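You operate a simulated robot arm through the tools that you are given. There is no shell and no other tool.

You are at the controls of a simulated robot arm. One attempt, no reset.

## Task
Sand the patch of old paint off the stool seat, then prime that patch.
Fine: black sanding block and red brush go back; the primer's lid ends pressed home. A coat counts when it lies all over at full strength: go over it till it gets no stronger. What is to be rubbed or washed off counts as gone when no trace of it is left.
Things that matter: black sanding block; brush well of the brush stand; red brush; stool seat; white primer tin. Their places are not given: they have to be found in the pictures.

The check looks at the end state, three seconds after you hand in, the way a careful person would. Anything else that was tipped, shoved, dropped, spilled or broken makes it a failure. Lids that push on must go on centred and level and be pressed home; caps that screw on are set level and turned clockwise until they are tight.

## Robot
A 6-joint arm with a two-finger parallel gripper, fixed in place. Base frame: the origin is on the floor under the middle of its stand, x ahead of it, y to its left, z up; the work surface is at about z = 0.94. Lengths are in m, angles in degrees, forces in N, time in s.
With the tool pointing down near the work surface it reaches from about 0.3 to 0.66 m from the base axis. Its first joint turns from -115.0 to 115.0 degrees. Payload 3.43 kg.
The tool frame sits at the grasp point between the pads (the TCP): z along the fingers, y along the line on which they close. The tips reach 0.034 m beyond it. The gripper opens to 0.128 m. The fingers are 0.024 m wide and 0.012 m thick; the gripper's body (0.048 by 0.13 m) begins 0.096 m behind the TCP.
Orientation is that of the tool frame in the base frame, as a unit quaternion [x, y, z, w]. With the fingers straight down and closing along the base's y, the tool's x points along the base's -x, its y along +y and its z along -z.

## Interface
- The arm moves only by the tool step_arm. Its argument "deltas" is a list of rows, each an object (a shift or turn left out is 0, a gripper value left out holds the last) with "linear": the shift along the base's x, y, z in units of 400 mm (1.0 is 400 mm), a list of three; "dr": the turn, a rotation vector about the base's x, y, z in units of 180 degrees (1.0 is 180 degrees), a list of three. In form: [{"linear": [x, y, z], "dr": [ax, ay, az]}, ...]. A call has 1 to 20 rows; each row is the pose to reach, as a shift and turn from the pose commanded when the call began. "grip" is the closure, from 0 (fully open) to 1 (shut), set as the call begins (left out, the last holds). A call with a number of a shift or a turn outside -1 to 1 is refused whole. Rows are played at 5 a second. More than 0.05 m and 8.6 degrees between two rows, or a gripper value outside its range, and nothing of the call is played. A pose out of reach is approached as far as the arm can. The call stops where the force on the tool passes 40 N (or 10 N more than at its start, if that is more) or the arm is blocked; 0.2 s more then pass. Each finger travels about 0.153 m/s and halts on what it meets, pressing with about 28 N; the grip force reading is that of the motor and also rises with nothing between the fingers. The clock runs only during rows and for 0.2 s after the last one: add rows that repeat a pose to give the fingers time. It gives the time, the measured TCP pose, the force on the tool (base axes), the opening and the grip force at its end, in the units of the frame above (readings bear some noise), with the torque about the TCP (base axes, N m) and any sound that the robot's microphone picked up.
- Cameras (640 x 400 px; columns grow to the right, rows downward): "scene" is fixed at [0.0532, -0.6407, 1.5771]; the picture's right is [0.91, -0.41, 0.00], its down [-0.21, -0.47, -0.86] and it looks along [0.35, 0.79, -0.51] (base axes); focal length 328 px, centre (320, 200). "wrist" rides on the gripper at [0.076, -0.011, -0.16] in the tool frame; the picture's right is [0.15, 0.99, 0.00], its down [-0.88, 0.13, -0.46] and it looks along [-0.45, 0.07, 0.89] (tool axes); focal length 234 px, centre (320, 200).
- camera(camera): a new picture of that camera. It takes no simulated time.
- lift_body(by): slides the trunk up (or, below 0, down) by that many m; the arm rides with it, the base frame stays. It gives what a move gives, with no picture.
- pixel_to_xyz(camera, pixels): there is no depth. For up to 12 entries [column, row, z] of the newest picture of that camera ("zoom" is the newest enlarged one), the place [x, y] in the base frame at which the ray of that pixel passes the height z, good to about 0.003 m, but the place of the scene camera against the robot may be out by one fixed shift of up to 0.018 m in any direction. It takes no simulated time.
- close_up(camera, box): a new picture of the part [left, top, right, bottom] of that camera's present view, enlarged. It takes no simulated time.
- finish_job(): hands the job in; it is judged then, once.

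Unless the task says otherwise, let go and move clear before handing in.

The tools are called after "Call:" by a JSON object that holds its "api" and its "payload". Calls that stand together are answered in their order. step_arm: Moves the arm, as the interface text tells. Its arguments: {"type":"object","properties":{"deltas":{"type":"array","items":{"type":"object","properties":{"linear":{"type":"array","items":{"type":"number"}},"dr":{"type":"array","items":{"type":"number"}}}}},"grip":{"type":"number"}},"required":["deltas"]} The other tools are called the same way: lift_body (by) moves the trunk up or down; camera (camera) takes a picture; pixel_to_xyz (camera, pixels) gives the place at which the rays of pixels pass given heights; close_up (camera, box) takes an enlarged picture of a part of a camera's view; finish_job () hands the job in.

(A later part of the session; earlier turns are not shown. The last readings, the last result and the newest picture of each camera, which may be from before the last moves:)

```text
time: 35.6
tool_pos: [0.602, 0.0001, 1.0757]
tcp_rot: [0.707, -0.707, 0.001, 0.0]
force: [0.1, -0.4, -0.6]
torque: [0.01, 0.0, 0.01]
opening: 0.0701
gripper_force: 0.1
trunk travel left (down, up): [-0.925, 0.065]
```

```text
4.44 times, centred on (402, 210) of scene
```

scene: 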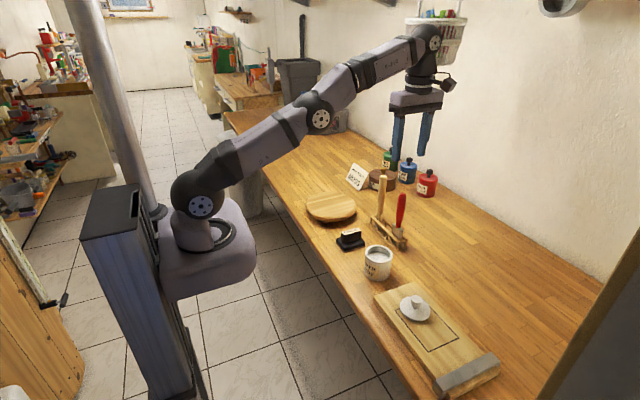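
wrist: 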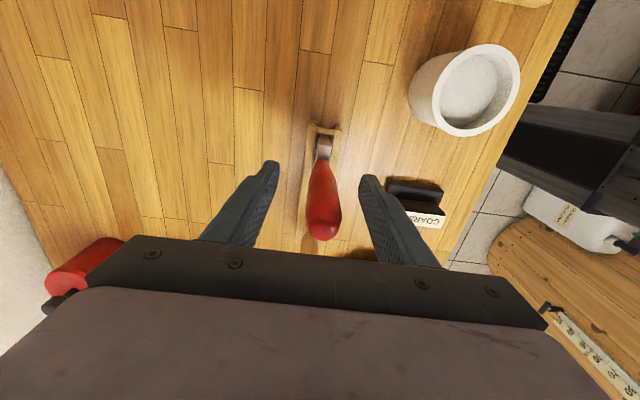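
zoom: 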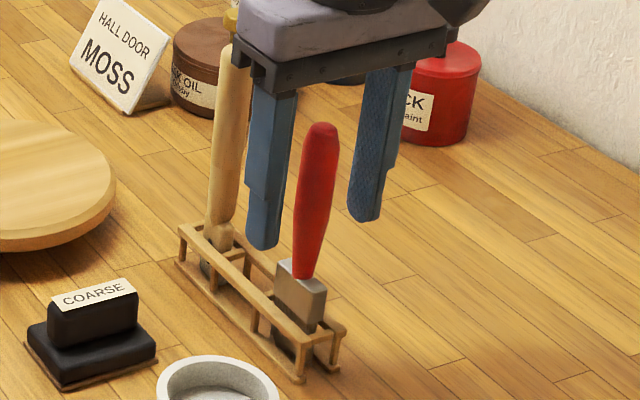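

The handle sits centred between the fingers (column 323 between tips at 273 and 368). I'll close on it.

Call:
{"api": "step_arm", "payload": {"deltas": [{"linear": [0, 0, 0]}, {"linear": [0, 0, 0]}, {"linear": [0, 0, 0]}, {"linear": [0, 0, 0]}], "grip": 1}}

Call:
{"api": "camera", "payload": {"camera": "wrist"}}

Call:
{"api": "close_up", "payload": {"camera": "scene", "box": [358, 165, 446, 255]}}

```text
time: 36.6
tool_pos: [0.602, -0.0003, 1.0769]
tcp_rot: [-0.707, 0.707, 0.001, 0.0]
force: [-0.6, 0.2, 0.4]
torque: [-0.01, 0.1, 0.01]
opening: 0.0221
gripper_force: 27.9
trunk travel left (down, up): [-0.925, 0.065]
```

```text
taken
```

wrist: 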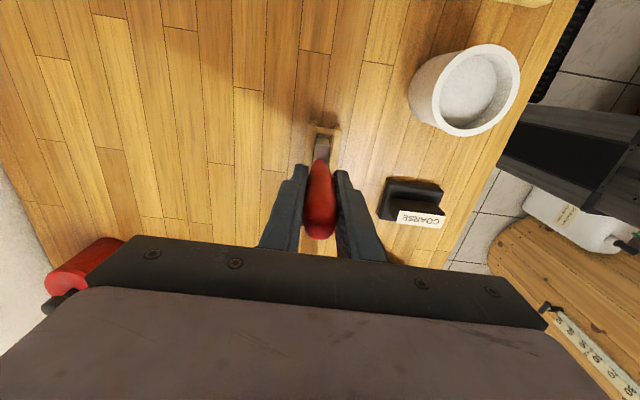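

```text
4.44 times, centred on (402, 210) of scene
```

zoom: 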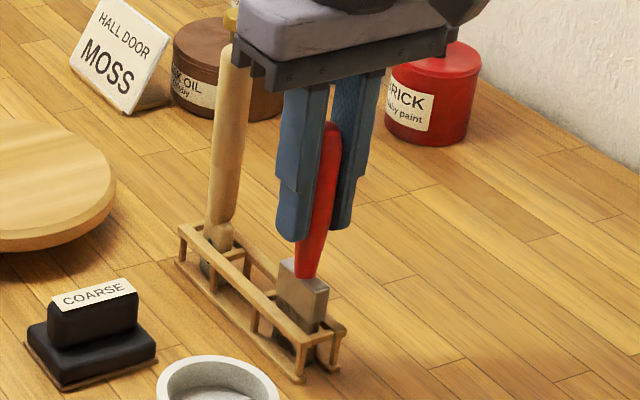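

The red handle is held (opening 0.022, 28 N); brush home TCP is about (0.602,0.000,1.0765). I'll lift it slowly straight up out of the well.

Call:
{"api": "step_arm", "payload": {"deltas": [{"linear": [0, 0, 0.03]}, {"linear": [0, 0, 0.07]}, {"linear": [0, 0, 0.12]}, {"linear": [0, 0, 0.18]}, {"linear": [0, 0, 0.24]}, {"linear": [0, 0, 0.3]}, {"linear": [0, 0, 0.3]}]}}

Call:
{"api": "camera", "payload": {"camera": "wrist"}}

Call:
{"api": "close_up", "payload": {"camera": "scene", "box": [350, 150, 446, 255]}}

```text
time: 38.2
tool_pos: [0.6029, -0.0029, 1.1978]
tcp_rot: [-0.707, 0.707, 0.0, 0.0]
force: [0.0, -1.3, -1.6]
torque: [-0.01, -0.01, 0.02]
opening: 0.0222
gripper_force: 27.9
trunk travel left (down, up): [-0.925, 0.065]
```

```text
taken
```

wrist: 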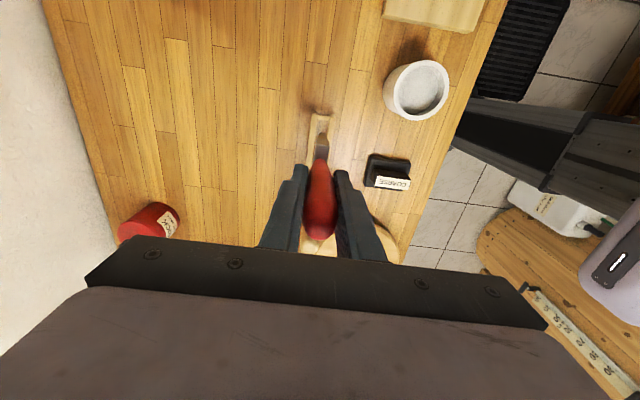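

```text
3.81 times, centred on (398, 202) of scene
```

zoom: 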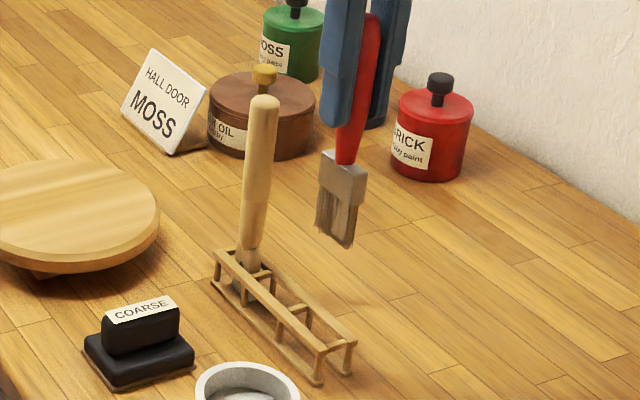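

The brush is out and the stand has not moved. Now I'll locate the primer tin's rim precisely from this view.

Call:
{"api": "close_up", "payload": {"camera": "wrist", "box": [370, 45, 466, 135]}}

Call:
{"api": "pixel_to_xyz", "payload": {"camera": "wrist", "pixels": [[420, 86, 1.0], [420, 86, 1.01], [420, 86, 1.02], [385, 86, 1.01], [450, 86, 1.01], [420, 55, 1.01], [420, 120, 1.01]]}}

Call:
{"api": "close_up", "payload": {"camera": "scene", "box": [346, 232, 410, 292]}}

Call:
{"api": "pixel_to_xyz", "payload": {"camera": "scene", "pixels": [[378, 252, 1.0], [378, 252, 1.01], [378, 252, 1.02]]}}

```text
4.44 times, centred on (418, 90) of wrist
```

zoom: 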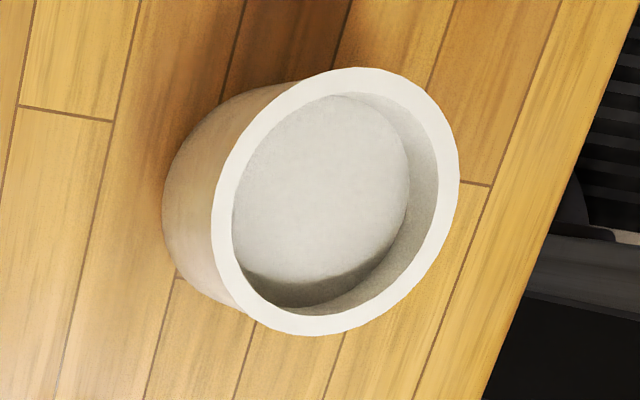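

```text
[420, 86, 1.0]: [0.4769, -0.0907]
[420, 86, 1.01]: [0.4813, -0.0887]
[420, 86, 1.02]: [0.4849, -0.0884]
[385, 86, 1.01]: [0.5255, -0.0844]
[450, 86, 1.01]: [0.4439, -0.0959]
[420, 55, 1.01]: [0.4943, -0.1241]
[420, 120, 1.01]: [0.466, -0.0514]
```

```text
6.67 times, centred on (378, 262) of scene
```

zoom: 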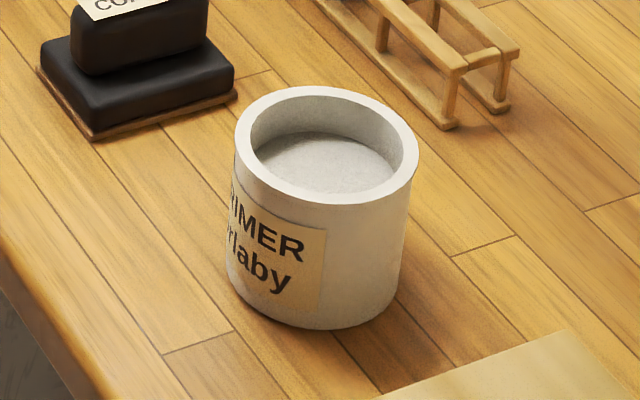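

```text
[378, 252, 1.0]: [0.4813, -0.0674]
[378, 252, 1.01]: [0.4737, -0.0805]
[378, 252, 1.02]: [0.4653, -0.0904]
```

The rim triangulates to a centre near (0.4755,-0.085) at z≈1.006, with inner radius about 0.03. Next I'll check where the bristle tip hangs relative to the TCP.

Call:
{"api": "close_up", "payload": {"camera": "scene", "box": [378, 170, 426, 220]}}

Call:
{"api": "pixel_to_xyz", "payload": {"camera": "scene", "pixels": [[401.7, 213, 1.061], [401.7, 213, 1.07], [406, 197, 1.1], [412, 170, 1.18]]}}

Call:
{"api": "close_up", "payload": {"camera": "wrist", "box": [290, 100, 354, 160]}}

```text
8.00 times, centred on (402, 195) of scene
```

zoom: 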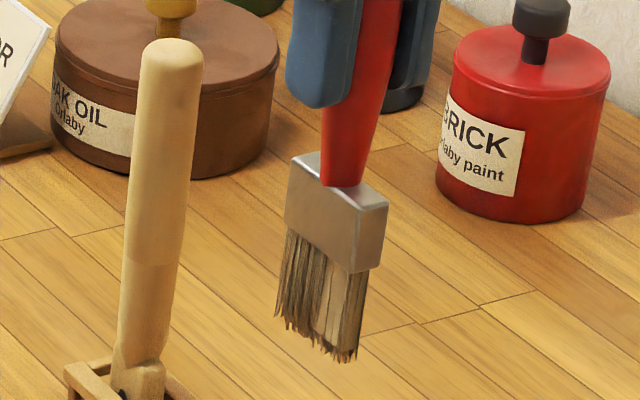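

```text
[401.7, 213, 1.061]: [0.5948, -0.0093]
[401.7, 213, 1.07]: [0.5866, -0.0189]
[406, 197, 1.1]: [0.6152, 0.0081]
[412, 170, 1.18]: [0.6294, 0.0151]
```

```text
6.67 times, centred on (322, 130) of wrist
```

zoom: 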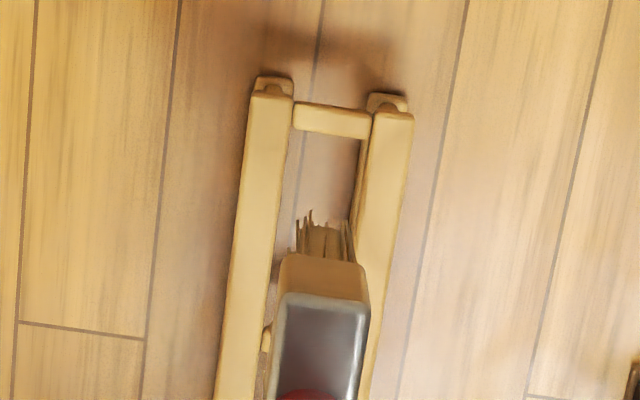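

The bristles hang almost straight under the TCP, about 0.137 m below it, and the primer surface sits about 2 cm below the rim. I'll carry the brush over the tin centre at height.

Call:
{"api": "step_arm", "payload": {"deltas": [{"linear": [-0.06, -0.04, 0]}, {"linear": [-0.14, -0.095, 0]}, {"linear": [-0.22, -0.15, 0]}, {"linear": [-0.28, -0.19, 0]}, {"linear": [-0.3137, -0.2112, 0]}, {"linear": [-0.3137, -0.2112, 0]}]}}

Call:
{"api": "camera", "payload": {"camera": "wrist"}}

Call:
{"api": "close_up", "payload": {"camera": "scene", "box": [330, 170, 430, 290]}}

Call:
{"api": "close_up", "payload": {"camera": "wrist", "box": [270, 90, 374, 170]}}

```text
time: 39.6
tool_pos: [0.4772, -0.0865, 1.1974]
tcp_rot: [-0.707, 0.708, 0.0, -0.001]
force: [0.8, 0.7, -1.2]
torque: [0.0, 0.01, 0.0]
opening: 0.0219
gripper_force: 28.4
trunk travel left (down, up): [-0.925, 0.065]
```

```text
taken
```

wrist: 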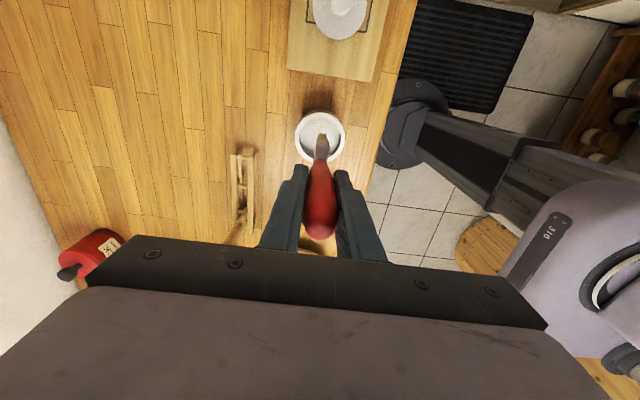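

```text
3.33 times, centred on (380, 230) of scene
```

zoom: 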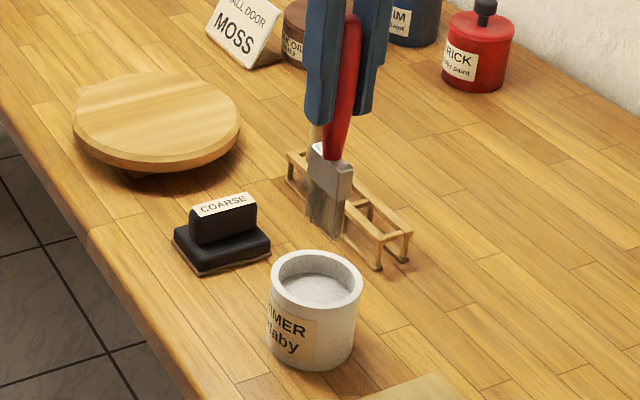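

```text
5.00 times, centred on (322, 130) of wrist
```

zoom: 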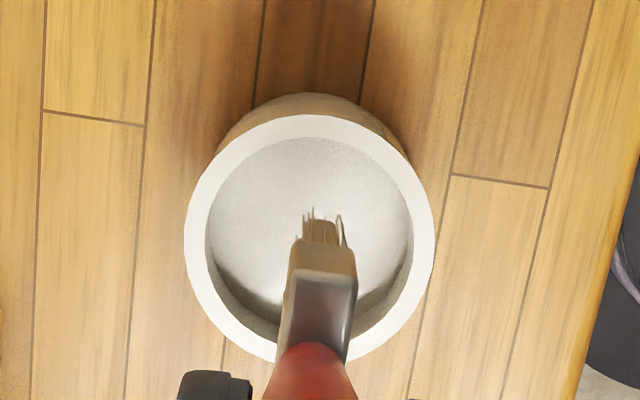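

In the wrist zoom the rim centre (310,238) maps to about (0.476,-0.087) and the bristles at column 322 map to x≈0.476, so the brush is centred. I'll dip the bristles about 1.5–2 cm into the primer.

Call:
{"api": "step_arm", "payload": {"deltas": [{"linear": [0, 0, -0.06]}, {"linear": [0, 0, -0.12]}, {"linear": [0, 0, -0.17]}, {"linear": [0, 0, -0.2]}, {"linear": [0, 0, -0.225]}, {"linear": [0, 0, -0.23]}, {"linear": [0, 0, -0.23]}]}}

Call:
{"api": "close_up", "payload": {"camera": "wrist", "box": [250, 60, 394, 180]}}

Call:
{"api": "close_up", "payload": {"camera": "scene", "box": [330, 200, 430, 290]}}

```text
time: 41.2
tool_pos: [0.4755, -0.0857, 1.1079]
tcp_rot: [0.707, -0.707, 0.003, -0.002]
force: [3.1, 0.9, 27.2]
torque: [0.03, -0.33, 0.01]
opening: 0.0223
gripper_force: 28.0
trunk travel left (down, up): [-0.925, 0.065]
```

```text
3.33 times, centred on (322, 120) of wrist
```

zoom: 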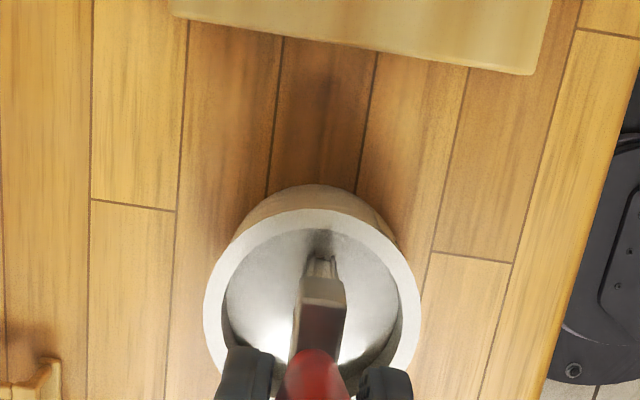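

```text
4.44 times, centred on (380, 245) of scene
```

zoom: 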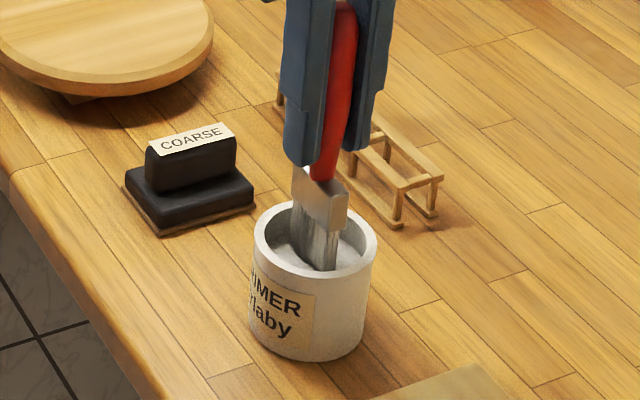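

The reading shows 27 N upward, so the bristles are pressing on the primer or tin floor. I'll back off at once, lift out and look at the bristles.

Call:
{"api": "step_arm", "payload": {"deltas": [{"linear": [0, 0, 0.012]}, {"linear": [0, 0, 0.03]}, {"linear": [0, 0, 0.08]}, {"linear": [0, 0, 0.15]}, {"linear": [0, 0, 0.23]}, {"linear": [0, 0, 0.23]}]}}

Call:
{"api": "close_up", "payload": {"camera": "scene", "box": [348, 190, 412, 290]}}

Call:
{"api": "close_up", "payload": {"camera": "wrist", "box": [270, 90, 374, 170]}}

```text
time: 42.6
tool_pos: [0.4775, -0.0858, 1.1971]
tcp_rot: [-0.707, 0.708, 0.0, 0.001]
force: [0.3, 0.5, -0.4]
torque: [0.01, 0.01, -0.01]
opening: 0.0225
gripper_force: 27.7
trunk travel left (down, up): [-0.925, 0.065]
```

```text
4.00 times, centred on (380, 240) of scene
```

zoom: 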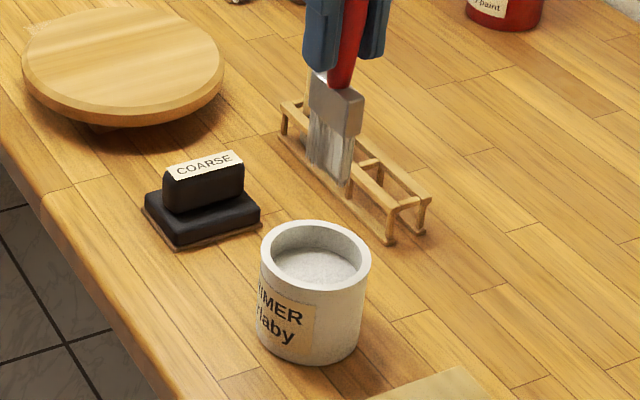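

```text
5.00 times, centred on (322, 130) of wrist
```

zoom: 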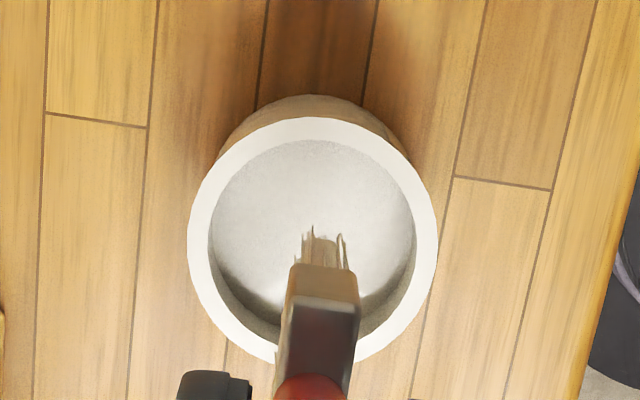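

The bristles look whitened with primer, but the wrist zoom suggests the brush slid up a little in the grip (bristle tip row 212→232). I'll inspect closer.

Call:
{"api": "close_up", "payload": {"camera": "scene", "box": [356, 185, 404, 245]}}

Call:
{"api": "camera", "payload": {"camera": "wrist"}}

Call:
{"api": "close_up", "payload": {"camera": "scene", "box": [346, 150, 426, 235]}}

```text
6.67 times, centred on (380, 215) of scene
```

zoom: 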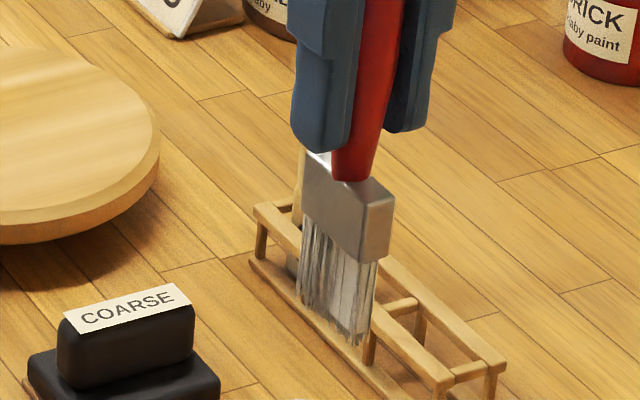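

```text
taken
```

wrist: 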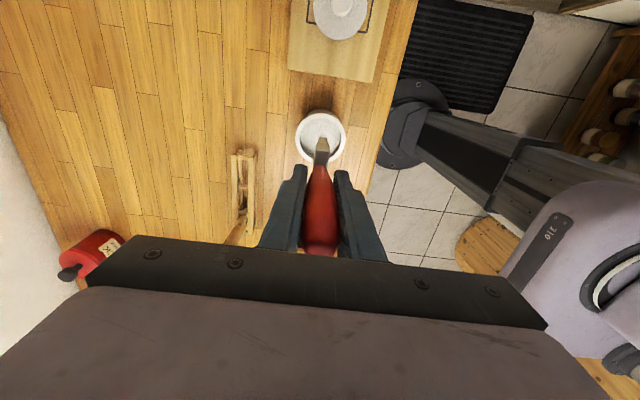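

```text
4.71 times, centred on (386, 192) of scene
```

zoom: 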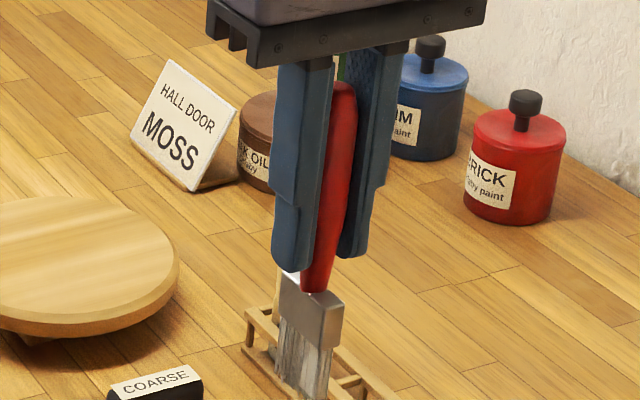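

The brush slid up about 2 cm in the grip: its bristle tip is now roughly 0.113 m below the TCP, and the bristles are visibly loaded. I'll carry it over the seat to the start of the first lane at about (0.44,0.215).

Call:
{"api": "step_arm", "payload": {"deltas": [{"linear": [0, 0.06, 0]}, {"linear": [0, 0.16, 0]}, {"linear": [-0.01, 0.27, 0]}, {"linear": [-0.02, 0.38, 0]}, {"linear": [-0.04, 0.49, 0]}, {"linear": [-0.06, 0.6, 0]}, {"linear": [-0.08, 0.69, 0]}, {"linear": [-0.094, 0.752, 0]}, {"linear": [-0.094, 0.752, -0.08]}, {"linear": [-0.094, 0.752, -0.16]}, {"linear": [-0.094, 0.752, -0.215]}, {"linear": [-0.094, 0.752, -0.215]}]}}

Call:
{"api": "camera", "payload": {"camera": "wrist"}}

Call:
{"api": "close_up", "payload": {"camera": "scene", "box": [290, 165, 370, 225]}}

```text
time: 45.2
tool_pos: [0.4393, 0.2153, 1.111]
tcp_rot: [0.707, -0.707, 0.001, 0.0]
force: [-0.3, 0.3, -0.9]
torque: [-0.01, 0.04, 0.01]
opening: 0.0224
gripper_force: 28.2
trunk travel left (down, up): [-0.925, 0.065]
```

```text
taken
```

wrist: 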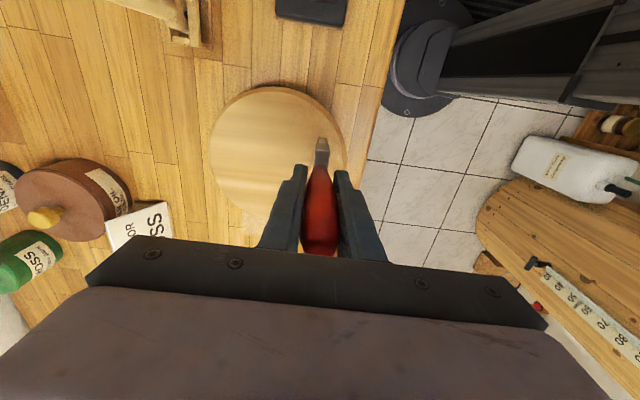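

```text
6.67 times, centred on (330, 195) of scene
```

zoom: 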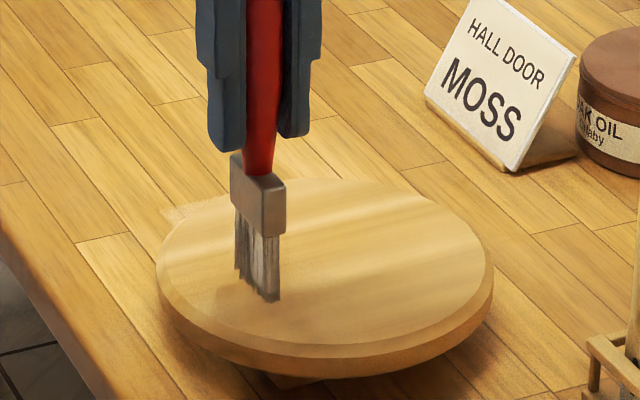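

The bristles hover about 1 cm over the seat near the start of the lane. I'll lower gently to find contact.

Call:
{"api": "step_arm", "payload": {"deltas": [{"linear": [0, 0, -0.007]}, {"linear": [0, 0, -0.014]}, {"linear": [0, 0, -0.02]}, {"linear": [0, 0, -0.02]}]}}

Call:
{"api": "step_arm", "payload": {"deltas": [{"linear": [0, 0, -0.003]}, {"linear": [0, 0, -0.006]}, {"linear": [0, 0, -0.006]}]}}

```text
time: 46.2
tool_pos: [0.4379, 0.2151, 1.1044]
tcp_rot: [0.707, -0.707, 0.0, 0.0]
force: [-0.1, 0.3, -1.1]
torque: [-0.05, 0.01, 0.0]
opening: 0.0222
gripper_force: 28.3
trunk travel left (down, up): [-0.925, 0.065]
```

```text
time: 47.0
tool_pos: [0.4379, 0.2149, 1.102]
tcp_rot: [0.708, -0.707, 0.001, -0.001]
force: [0.0, -0.6, 5.4]
torque: [-0.19, -0.03, 0.0]
opening: 0.0225
gripper_force: 28.2
trunk travel left (down, up): [-0.925, 0.065]
```

Contact at TCP z≈1.102 with about 6 N. I'll stroke the first lane along x out and back, then look at the coat.

Call:
{"api": "step_arm", "payload": {"deltas": [{"linear": [0.05, 0, 0]}, {"linear": [0.1, 0, 0]}, {"linear": [0.15, 0, 0]}, {"linear": [0.2, 0, 0]}, {"linear": [0.24, 0, 0]}, {"linear": [0.19, 0, 0]}, {"linear": [0.14, 0, 0]}, {"linear": [0.09, 0, 0]}, {"linear": [0.04, 0, 0]}, {"linear": [0, 0, 0]}, {"linear": [0, 0, 0]}]}}

Call:
{"api": "close_up", "payload": {"camera": "scene", "box": [300, 180, 364, 225]}}

Call:
{"api": "close_up", "payload": {"camera": "wrist", "box": [200, 80, 360, 220]}}

```text
time: 49.4
tool_pos: [0.4402, 0.2145, 1.1012]
tcp_rot: [0.707, -0.707, 0.001, -0.003]
force: [6.1, 0.7, 18.3]
torque: [-0.08, -0.81, 0.01]
opening: 0.0222
gripper_force: 27.2
trunk travel left (down, up): [-0.925, 0.065]
```

```text
8.89 times, centred on (332, 202) of scene
```

zoom: 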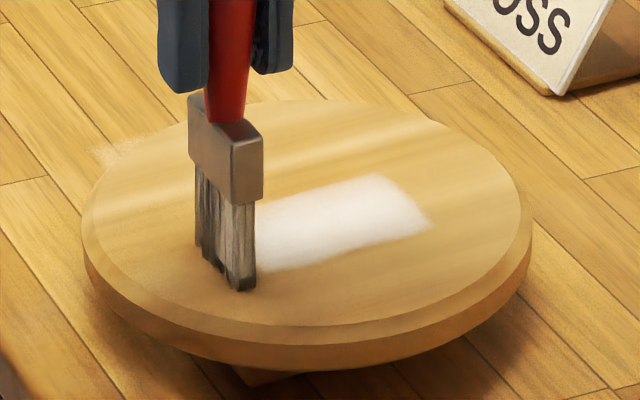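

```text
2.86 times, centred on (280, 150) of wrist
```

zoom: 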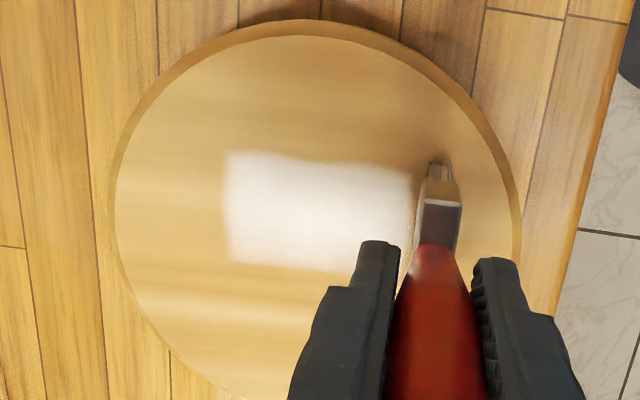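

The white coat is laid as a band about 4 cm wide, so the stroke works. Force rose to 18 N, so I'll ease up slightly and do the second lane at y≈0.245.

Call:
{"api": "step_arm", "payload": {"deltas": [{"linear": [0, 0.0375, 0.0015]}, {"linear": [0, 0.075, 0.0015]}, {"linear": [0.05, 0.075, 0.0015]}, {"linear": [0.1, 0.075, 0.0015]}, {"linear": [0.15, 0.075, 0.0015]}, {"linear": [0.2, 0.075, 0.0015]}, {"linear": [0.24, 0.075, 0.0015]}, {"linear": [0.19, 0.075, 0.0015]}, {"linear": [0.14, 0.075, 0.0015]}, {"linear": [0.09, 0.075, 0.0015]}, {"linear": [0.04, 0.075, 0.0015]}, {"linear": [0, 0.075, 0.0015]}, {"linear": [0, 0.075, 0.0015]}]}}

Call:
{"api": "camera", "payload": {"camera": "wrist"}}

Call:
{"api": "close_up", "payload": {"camera": "scene", "box": [300, 180, 364, 225]}}

Call:
{"api": "close_up", "payload": {"camera": "wrist", "box": [200, 60, 360, 200]}}

```text
time: 52.2
tool_pos: [0.4385, 0.2454, 1.1031]
tcp_rot: [-0.707, 0.707, 0.0, 0.0]
force: [1.2, 0.4, 6.1]
torque: [0.08, -0.13, -0.02]
opening: 0.0223
gripper_force: 27.9
trunk travel left (down, up): [-0.925, 0.065]
```

```text
taken
```

wrist: 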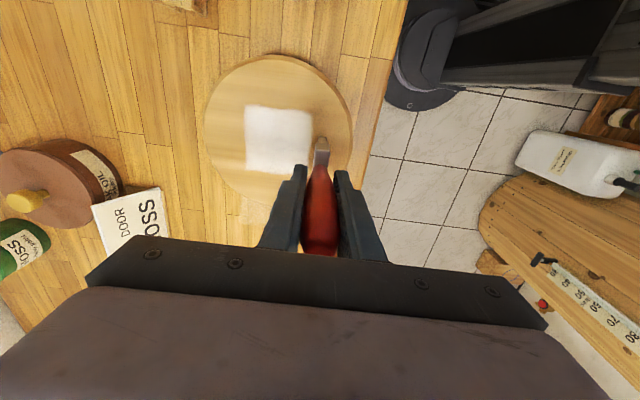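

```text
8.89 times, centred on (332, 202) of scene
```

zoom: 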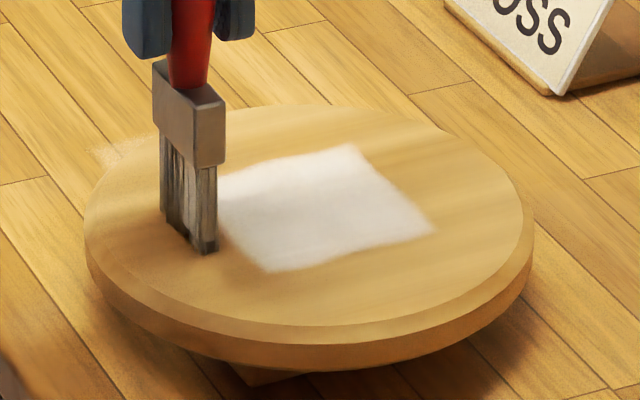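

```text
2.86 times, centred on (280, 130) of wrist
```

zoom: 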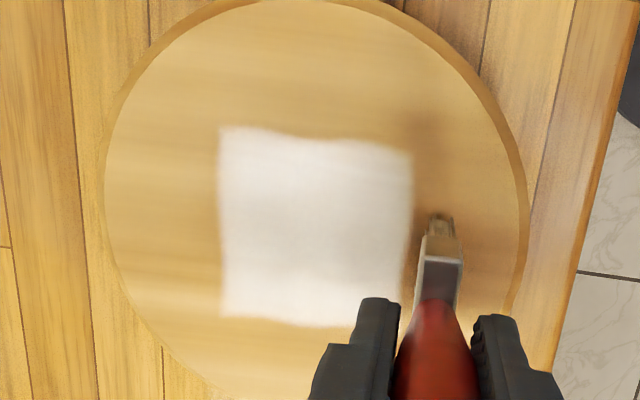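

The coat now spans two lanes. I'll lay the third lane at y≈0.275 and measure the covered area.

Call:
{"api": "pixel_to_xyz", "payload": {"camera": "wrist", "pixels": [[245, 104.8, 0.9835], [311.5, 112.5, 0.9835], [245.7, 171.3, 0.9835], [296, 173, 0.9835]]}}

Call:
{"api": "step_arm", "payload": {"deltas": [{"linear": [0, 0.0375, 0]}, {"linear": [0, 0.075, 0]}, {"linear": [0.05, 0.075, 0]}, {"linear": [0.1, 0.075, 0]}, {"linear": [0.15, 0.075, 0]}, {"linear": [0.2, 0.075, 0]}, {"linear": [0.24, 0.075, 0]}, {"linear": [0.19, 0.075, 0]}, {"linear": [0.14, 0.075, 0]}, {"linear": [0.09, 0.075, 0]}, {"linear": [0.04, 0.075, 0]}, {"linear": [0, 0.075, 0]}, {"linear": [0, 0.075, 0]}]}}

Call:
{"api": "close_up", "payload": {"camera": "scene", "box": [300, 180, 364, 225]}}

Call:
{"api": "camera", "payload": {"camera": "wrist"}}

```text
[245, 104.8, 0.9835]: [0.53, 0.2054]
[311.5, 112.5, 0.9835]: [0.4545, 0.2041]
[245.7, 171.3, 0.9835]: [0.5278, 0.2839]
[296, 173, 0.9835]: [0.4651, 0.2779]
```

```text
time: 55.0
tool_pos: [0.4395, 0.277, 1.1024]
tcp_rot: [0.707, -0.707, 0.0, 0.0]
force: [0.3, 0.4, -0.6]
torque: [-0.01, 0.01, 0.06]
opening: 0.0222
gripper_force: 27.7
trunk travel left (down, up): [-0.925, 0.065]
```

```text
8.89 times, centred on (332, 202) of scene
```

zoom: 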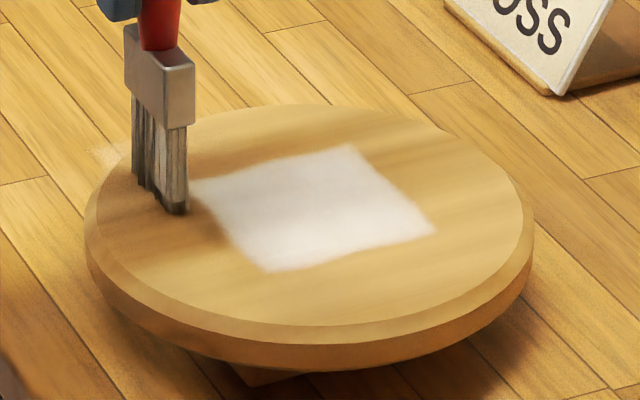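

```text
taken
```

wrist: 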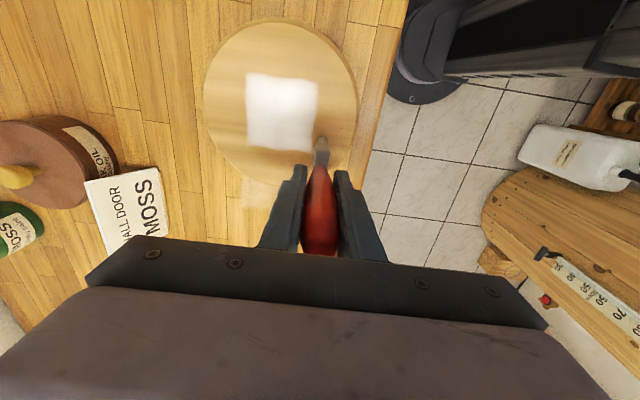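

The white area looks limited to a square of roughly x 0.455–0.53, y 0.205–0.285, matching the old paint patch. I'll zoom in to judge evenness and edges.

Call:
{"api": "close_up", "payload": {"camera": "wrist", "box": [220, 50, 348, 170]}}

Call:
{"api": "pixel_to_xyz", "payload": {"camera": "wrist", "pixels": [[245, 72, 0.9835], [318, 82, 0.9835], [249, 150, 0.9835], [309, 152, 0.9835]]}}

Call:
{"api": "close_up", "payload": {"camera": "scene", "box": [312, 190, 352, 215]}}

```text
3.33 times, centred on (284, 110) of wrist
```

zoom: 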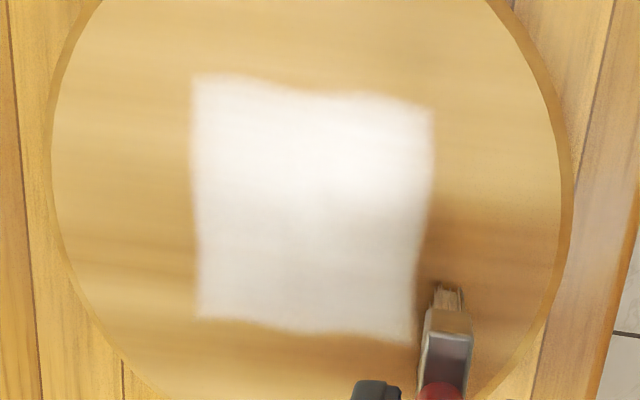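

```text
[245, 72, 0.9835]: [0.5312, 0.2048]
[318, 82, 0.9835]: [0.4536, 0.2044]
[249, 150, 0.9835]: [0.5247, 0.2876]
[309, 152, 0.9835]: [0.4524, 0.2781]
```

```text
16.00 times, centred on (332, 202) of scene
```

zoom: 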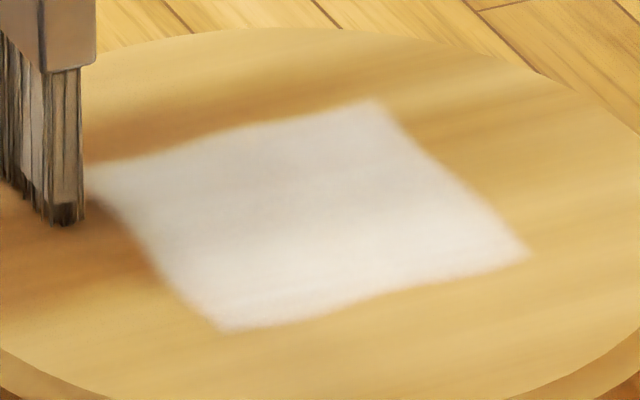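

The square patch is fully white, though only one pass has been laid per lane. I'll re-dip the brush, this time approaching the primer surface gently, and recoat.

Call:
{"api": "step_arm", "payload": {"deltas": [{"linear": [0, 0, 0.06]}, {"linear": [0, 0, 0.15]}, {"linear": [0, 0, 0.2395]}, {"linear": [0.01, -0.1, 0.2395]}, {"linear": [0.02, -0.21, 0.2395]}, {"linear": [0.03, -0.32, 0.2395]}, {"linear": [0.05, -0.43, 0.2395]}, {"linear": [0.06, -0.54, 0.2395]}, {"linear": [0.07, -0.65, 0.2395]}, {"linear": [0.08, -0.76, 0.2395]}, {"linear": [0.094, -0.85, 0.2395]}, {"linear": [0.094, -0.903, 0.2395]}, {"linear": [0.094, -0.903, 0.2395]}, {"linear": [0.094, -0.903, 0.16]}, {"linear": [0.094, -0.903, 0.09]}, {"linear": [0.094, -0.903, 0.035]}, {"linear": [0.094, -0.903, 0.035]}]}}

Call:
{"api": "close_up", "payload": {"camera": "wrist", "box": [250, 60, 394, 180]}}

Call:
{"api": "close_up", "payload": {"camera": "scene", "box": [346, 215, 410, 285]}}

Call:
{"api": "close_up", "payload": {"camera": "scene", "box": [300, 180, 364, 225]}}

```text
time: 58.6
tool_pos: [0.4767, -0.0865, 1.1147]
tcp_rot: [-0.707, 0.707, 0.0, 0.0]
force: [-0.4, -0.6, -0.8]
torque: [-0.01, -0.01, 0.0]
opening: 0.0225
gripper_force: 27.2
trunk travel left (down, up): [-0.925, 0.065]
```

```text
3.33 times, centred on (322, 120) of wrist
```

zoom: 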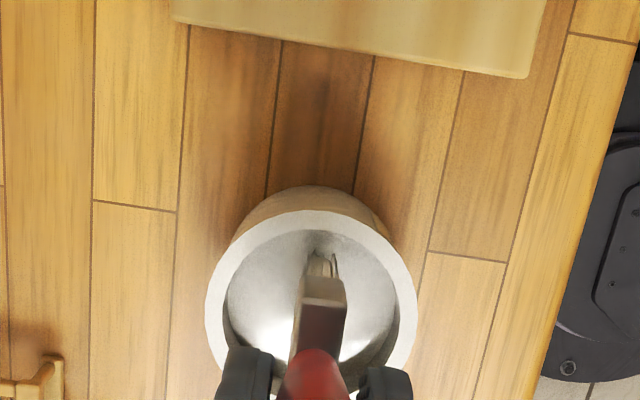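

```text
5.71 times, centred on (378, 250) of scene
```

zoom: 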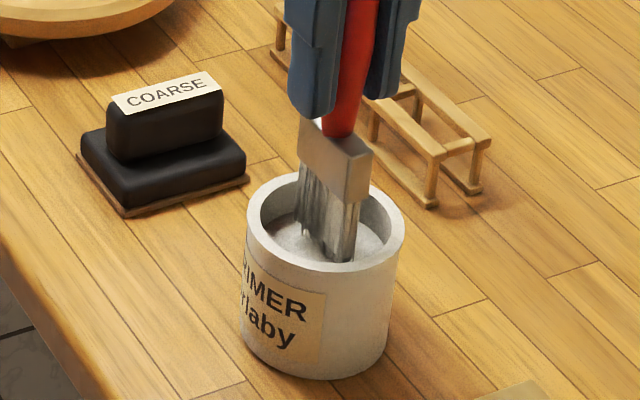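

```text
8.89 times, centred on (332, 202) of scene
```

zoom: 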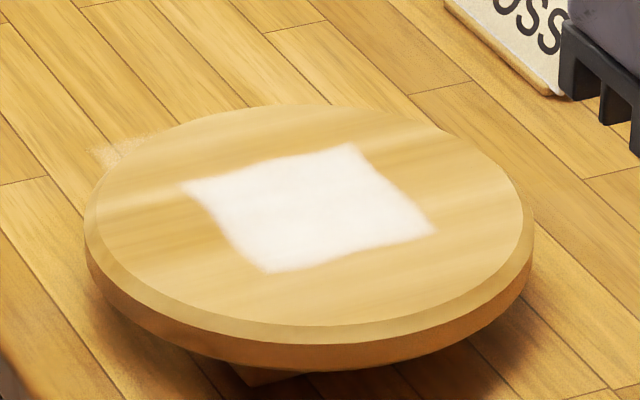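

The bristles hover just over the primer, and the seat patch looks evenly white with a slightly thin left corner near (190,187). I'll touch the primer gently to reload.

Call:
{"api": "step_arm", "payload": {"deltas": [{"linear": [0, 0, -0.005]}, {"linear": [0, 0, -0.01]}, {"linear": [0, 0, -0.01]}]}}

Call:
{"api": "step_arm", "payload": {"deltas": [{"linear": [0, 0, -0.004]}, {"linear": [0, 0, -0.004]}, {"linear": [0, 0, -0.004]}]}}

```text
time: 59.4
tool_pos: [0.4759, -0.0872, 1.1107]
tcp_rot: [-0.707, 0.707, 0.0, -0.001]
force: [0.4, 0.1, -1.4]
torque: [0.0, 0.02, -0.03]
opening: 0.0223
gripper_force: 28.0
trunk travel left (down, up): [-0.925, 0.065]
```

```text
time: 60.2
tool_pos: [0.4759, -0.087, 1.1092]
tcp_rot: [0.707, -0.707, 0.0, 0.0]
force: [-0.6, 0.5, -1.1]
torque: [0.0, -0.02, 0.0]
opening: 0.0224
gripper_force: 27.8
trunk travel left (down, up): [-0.925, 0.065]
```

Call:
{"api": "step_arm", "payload": {"deltas": [{"linear": [0, 0, -0.004]}, {"linear": [0, 0, -0.004]}, {"linear": [0, 0, -0.004]}]}}

Call:
{"api": "step_arm", "payload": {"deltas": [{"linear": [0, 0, -0.003]}, {"linear": [0, 0, -0.003]}, {"linear": [0, 0, -0.003]}]}}

```text
time: 61.0
tool_pos: [0.4756, -0.0877, 1.1074]
tcp_rot: [-0.707, 0.707, -0.001, -0.001]
force: [0.4, -0.6, -0.1]
torque: [0.01, -0.02, 0.0]
opening: 0.0221
gripper_force: 28.2
trunk travel left (down, up): [-0.925, 0.065]
```

```text
time: 61.8
tool_pos: [0.4762, -0.0873, 1.1074]
tcp_rot: [0.708, -0.707, 0.0, -0.001]
force: [0.8, -0.5, 5.3]
torque: [0.09, -0.06, -0.02]
opening: 0.0222
gripper_force: 27.8
trunk travel left (down, up): [-0.925, 0.065]
```

Touched the primer with about 5 N. I'll lift, check the bristles while travelling, and return to the first lane just above contact.

Call:
{"api": "step_arm", "payload": {"deltas": [{"linear": [0, 0, 0]}, {"linear": [0, 0, 0.06]}, {"linear": [0, 0, 0.14]}, {"linear": [0, 0, 0.2255]}, {"linear": [0, 0.1, 0.2255]}, {"linear": [-0.01, 0.21, 0.2255]}, {"linear": [-0.02, 0.32, 0.2255]}, {"linear": [-0.04, 0.43, 0.2255]}, {"linear": [-0.06, 0.54, 0.2255]}, {"linear": [-0.08, 0.65, 0.2255]}, {"linear": [-0.094, 0.753, 0.2255]}, {"linear": [-0.094, 0.753, 0.15]}, {"linear": [-0.094, 0.753, 0.08]}, {"linear": [-0.094, 0.753, 0.02]}, {"linear": [-0.094, 0.753, -0.005]}, {"linear": [-0.094, 0.753, -0.005]}]}}

Call:
{"api": "close_up", "payload": {"camera": "scene", "box": [300, 165, 364, 225]}}

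```text
time: 65.2
tool_pos: [0.4384, 0.2162, 1.105]
tcp_rot: [0.707, -0.707, 0.0, 0.0]
force: [0.4, -0.1, -0.6]
torque: [0.06, 0.0, 0.01]
opening: 0.0224
gripper_force: 27.5
trunk travel left (down, up): [-0.925, 0.065]
```

```text
6.67 times, centred on (332, 195) of scene
```

zoom: 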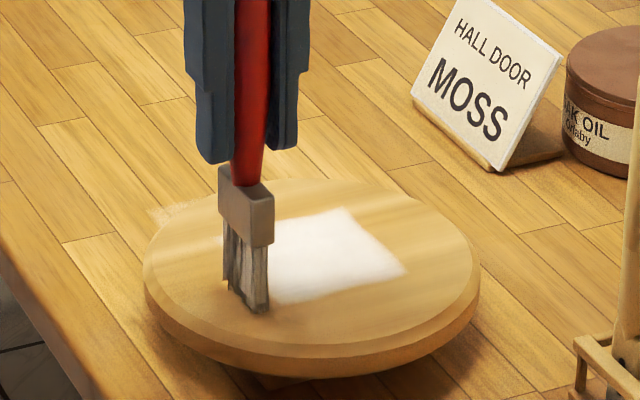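

The brush is just above the seat at the first lane. I'll press to light contact and go over lanes 1 and 2 again.

Call:
{"api": "step_arm", "payload": {"deltas": [{"linear": [0, 0, -0.006]}, {"linear": [0, 0, -0.01]}, {"linear": [0.05, 0, -0.01]}, {"linear": [0.1, 0, -0.01]}, {"linear": [0.15, 0, -0.01]}, {"linear": [0.2, 0, -0.01]}, {"linear": [0.24, 0, -0.01]}, {"linear": [0.19, 0, -0.01]}, {"linear": [0.14, 0, -0.01]}, {"linear": [0.09, 0, -0.01]}, {"linear": [0.04, 0, -0.01]}, {"linear": [0, 0, -0.01]}]}}

Call:
{"api": "step_arm", "payload": {"deltas": [{"linear": [0, 0.04, 0]}, {"linear": [0, 0.075, 0]}, {"linear": [0.05, 0.075, 0]}, {"linear": [0.1, 0.075, 0]}, {"linear": [0.15, 0.075, 0]}, {"linear": [0.2, 0.075, 0]}, {"linear": [0.24, 0.075, 0]}, {"linear": [0.19, 0.075, 0]}, {"linear": [0.14, 0.075, 0]}, {"linear": [0.09, 0.075, 0]}, {"linear": [0.04, 0.075, 0]}, {"linear": [0, 0.075, 0]}]}}

Call:
{"api": "close_up", "payload": {"camera": "scene", "box": [300, 180, 364, 225]}}

```text
time: 67.8
tool_pos: [0.4393, 0.2146, 1.1012]
tcp_rot: [0.707, -0.707, 0.0, -0.002]
force: [4.2, -0.2, 10.7]
torque: [0.1, -0.54, -0.06]
opening: 0.0223
gripper_force: 28.4
trunk travel left (down, up): [-0.925, 0.065]
```

```text
time: 70.4
tool_pos: [0.4383, 0.2434, 1.1023]
tcp_rot: [-0.707, 0.707, 0.0, -0.001]
force: [2.4, 0.0, 6.3]
torque: [0.11, -0.25, -0.07]
opening: 0.0223
gripper_force: 27.9
trunk travel left (down, up): [-0.925, 0.065]
```

```text
8.89 times, centred on (332, 202) of scene
```

zoom: 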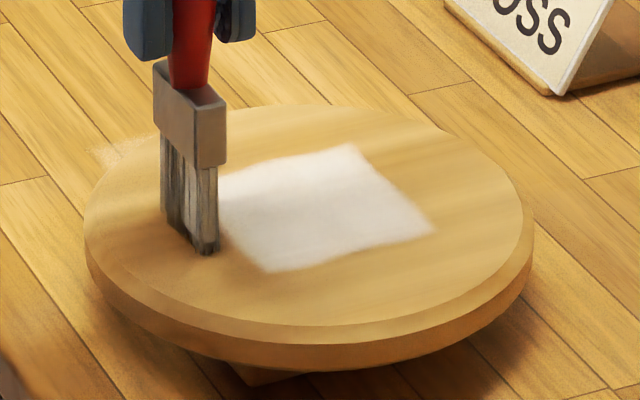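

Contact stayed light at 6–11 N across lanes 1 and 2. Now lane 3 at y≈0.275, slightly lower since contact was lost there last time.

Call:
{"api": "step_arm", "payload": {"deltas": [{"linear": [0, 0.04, -0.001]}, {"linear": [0, 0.07, -0.003]}, {"linear": [0.05, 0.07, -0.003]}, {"linear": [0.1, 0.07, -0.003]}, {"linear": [0.15, 0.07, -0.003]}, {"linear": [0.2, 0.07, -0.003]}, {"linear": [0.24, 0.07, -0.003]}]}}

Call:
{"api": "step_arm", "payload": {"deltas": [{"linear": [-0.05, 0, 0]}, {"linear": [-0.1, 0, 0]}, {"linear": [-0.15, 0, 0]}, {"linear": [-0.2, 0, 0]}, {"linear": [-0.24, 0, 0]}]}}

Call:
{"api": "step_arm", "payload": {"deltas": [{"linear": [0.05, -0.02, 0]}, {"linear": [0.1, -0.02, 0]}, {"linear": [0.15, -0.02, 0]}, {"linear": [0.2, -0.02, 0]}, {"linear": [0.24, -0.02, 0]}, {"linear": [0.19, -0.02, 0]}, {"linear": [0.14, -0.02, 0]}, {"linear": [0.09, -0.02, 0]}, {"linear": [0.04, -0.02, 0]}, {"linear": [0, -0.02, 0]}]}}

Call:
{"api": "camera", "payload": {"camera": "wrist"}}

Call:
{"api": "close_up", "payload": {"camera": "scene", "box": [312, 190, 352, 215]}}

```text
time: 72.0
tool_pos: [0.534, 0.271, 1.1008]
tcp_rot: [0.708, -0.707, -0.001, 0.0]
force: [-4.8, 0.5, 11.6]
torque: [0.19, 0.49, 0.05]
opening: 0.0223
gripper_force: 28.1
trunk travel left (down, up): [-0.925, 0.065]
```

```text
time: 73.2
tool_pos: [0.4389, 0.2713, 1.1003]
tcp_rot: [-0.707, 0.707, 0.0, 0.004]
force: [5.5, -0.1, 14.7]
torque: [0.08, -0.7, 0.0]
opening: 0.0225
gripper_force: 28.4
trunk travel left (down, up): [-0.925, 0.065]
```

```text
time: 75.4
tool_pos: [0.4376, 0.2649, 1.1007]
tcp_rot: [0.707, -0.707, 0.0, -0.001]
force: [5.2, -0.1, 12.9]
torque: [0.06, -0.58, -0.03]
opening: 0.0221
gripper_force: 27.5
trunk travel left (down, up): [-0.925, 0.065]
```

```text
taken
```

wrist: 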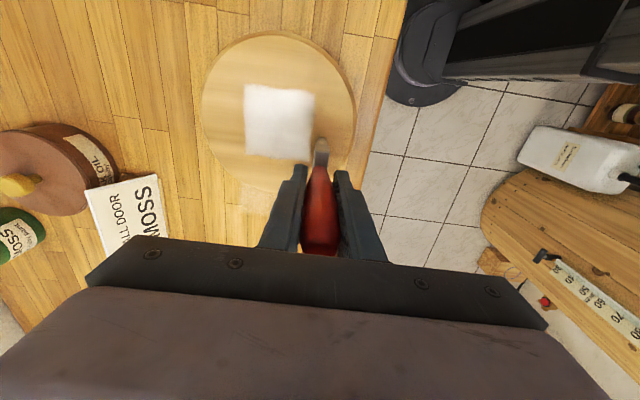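

```text
16.00 times, centred on (332, 202) of scene
```

zoom: 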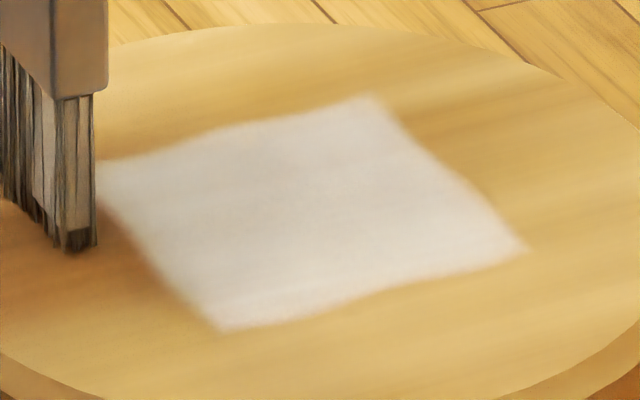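

Second coat done with steady contact. I'll lift the brush back toward the tin and compare the patch with the earlier picture taken under the same light.

Call:
{"api": "step_arm", "payload": {"deltas": [{"linear": [0, 0, 0.06]}, {"linear": [0, 0, 0.15]}, {"linear": [0, 0, 0.2435]}, {"linear": [0.01, -0.1, 0.2435]}, {"linear": [0.02, -0.21, 0.2435]}, {"linear": [0.03, -0.32, 0.2435]}, {"linear": [0.05, -0.43, 0.2435]}, {"linear": [0.06, -0.54, 0.2435]}, {"linear": [0.07, -0.65, 0.2435]}, {"linear": [0.08, -0.76, 0.2435]}, {"linear": [0.094, -0.85, 0.2435]}, {"linear": [0.094, -0.878, 0.2435]}, {"linear": [0.094, -0.878, 0.2435]}, {"linear": [0.094, -0.878, 0.16]}, {"linear": [0.094, -0.878, 0.09]}, {"linear": [0.094, -0.878, 0.035]}, {"linear": [0.094, -0.878, 0.035]}]}}

Call:
{"api": "close_up", "payload": {"camera": "scene", "box": [300, 180, 364, 225]}}

Call:
{"api": "close_up", "payload": {"camera": "scene", "box": [316, 192, 348, 212]}}

Call:
{"api": "close_up", "payload": {"camera": "wrist", "box": [250, 60, 394, 180]}}

```text
time: 79.0
tool_pos: [0.4761, -0.0878, 1.1128]
tcp_rot: [0.707, -0.707, 0.0, 0.0]
force: [0.7, 0.4, -0.4]
torque: [0.0, 0.01, 0.02]
opening: 0.0223
gripper_force: 27.9
trunk travel left (down, up): [-0.925, 0.065]
```

```text
8.89 times, centred on (332, 202) of scene
```

zoom: 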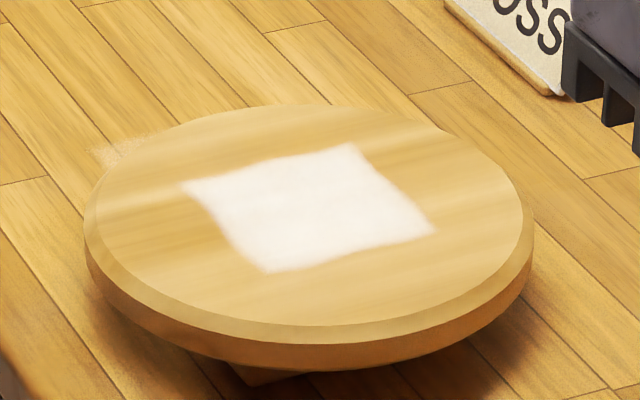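

```text
16.00 times, centred on (332, 202) of scene
```

zoom: 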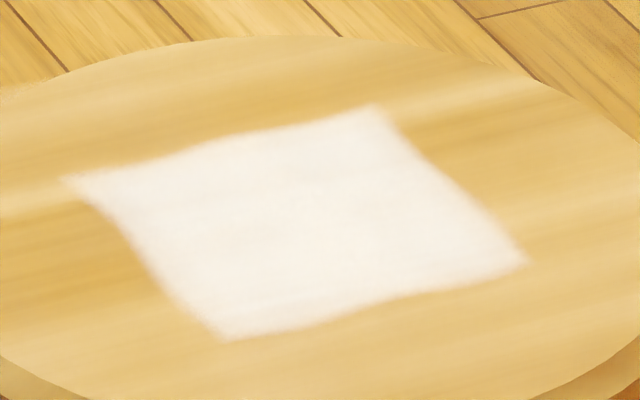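

```text
3.33 times, centred on (322, 120) of wrist
```

zoom: 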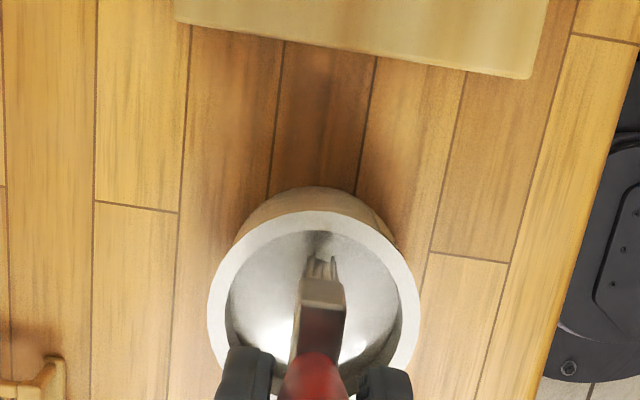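

The patch looks the same as after the first coat, so it appears saturated. For certainty I'll do one more dip and a final round over the patch including its edges.

Call:
{"api": "step_arm", "payload": {"deltas": [{"linear": [0, 0, -0.008]}, {"linear": [0, 0, -0.014]}, {"linear": [0, 0, -0.017]}, {"linear": [0, 0, -0.017]}]}}

```text
time: 80.0
tool_pos: [0.4759, -0.0869, 1.1076]
tcp_rot: [0.707, -0.707, 0.0, 0.0]
force: [-0.7, 0.0, -0.3]
torque: [0.0, 0.0, 0.0]
opening: 0.0223
gripper_force: 27.4
trunk travel left (down, up): [-0.925, 0.065]
```

Call:
{"api": "step_arm", "payload": {"deltas": [{"linear": [0, 0, -0.003]}, {"linear": [0, 0, -0.004]}, {"linear": [0, 0, -0.004]}]}}

```text
time: 80.8
tool_pos: [0.4762, -0.0869, 1.107]
tcp_rot: [-0.707, 0.707, -0.001, 0.0]
force: [-0.2, -0.8, 6.4]
torque: [0.05, -0.07, 0.0]
opening: 0.0221
gripper_force: 27.5
trunk travel left (down, up): [-0.925, 0.065]
```

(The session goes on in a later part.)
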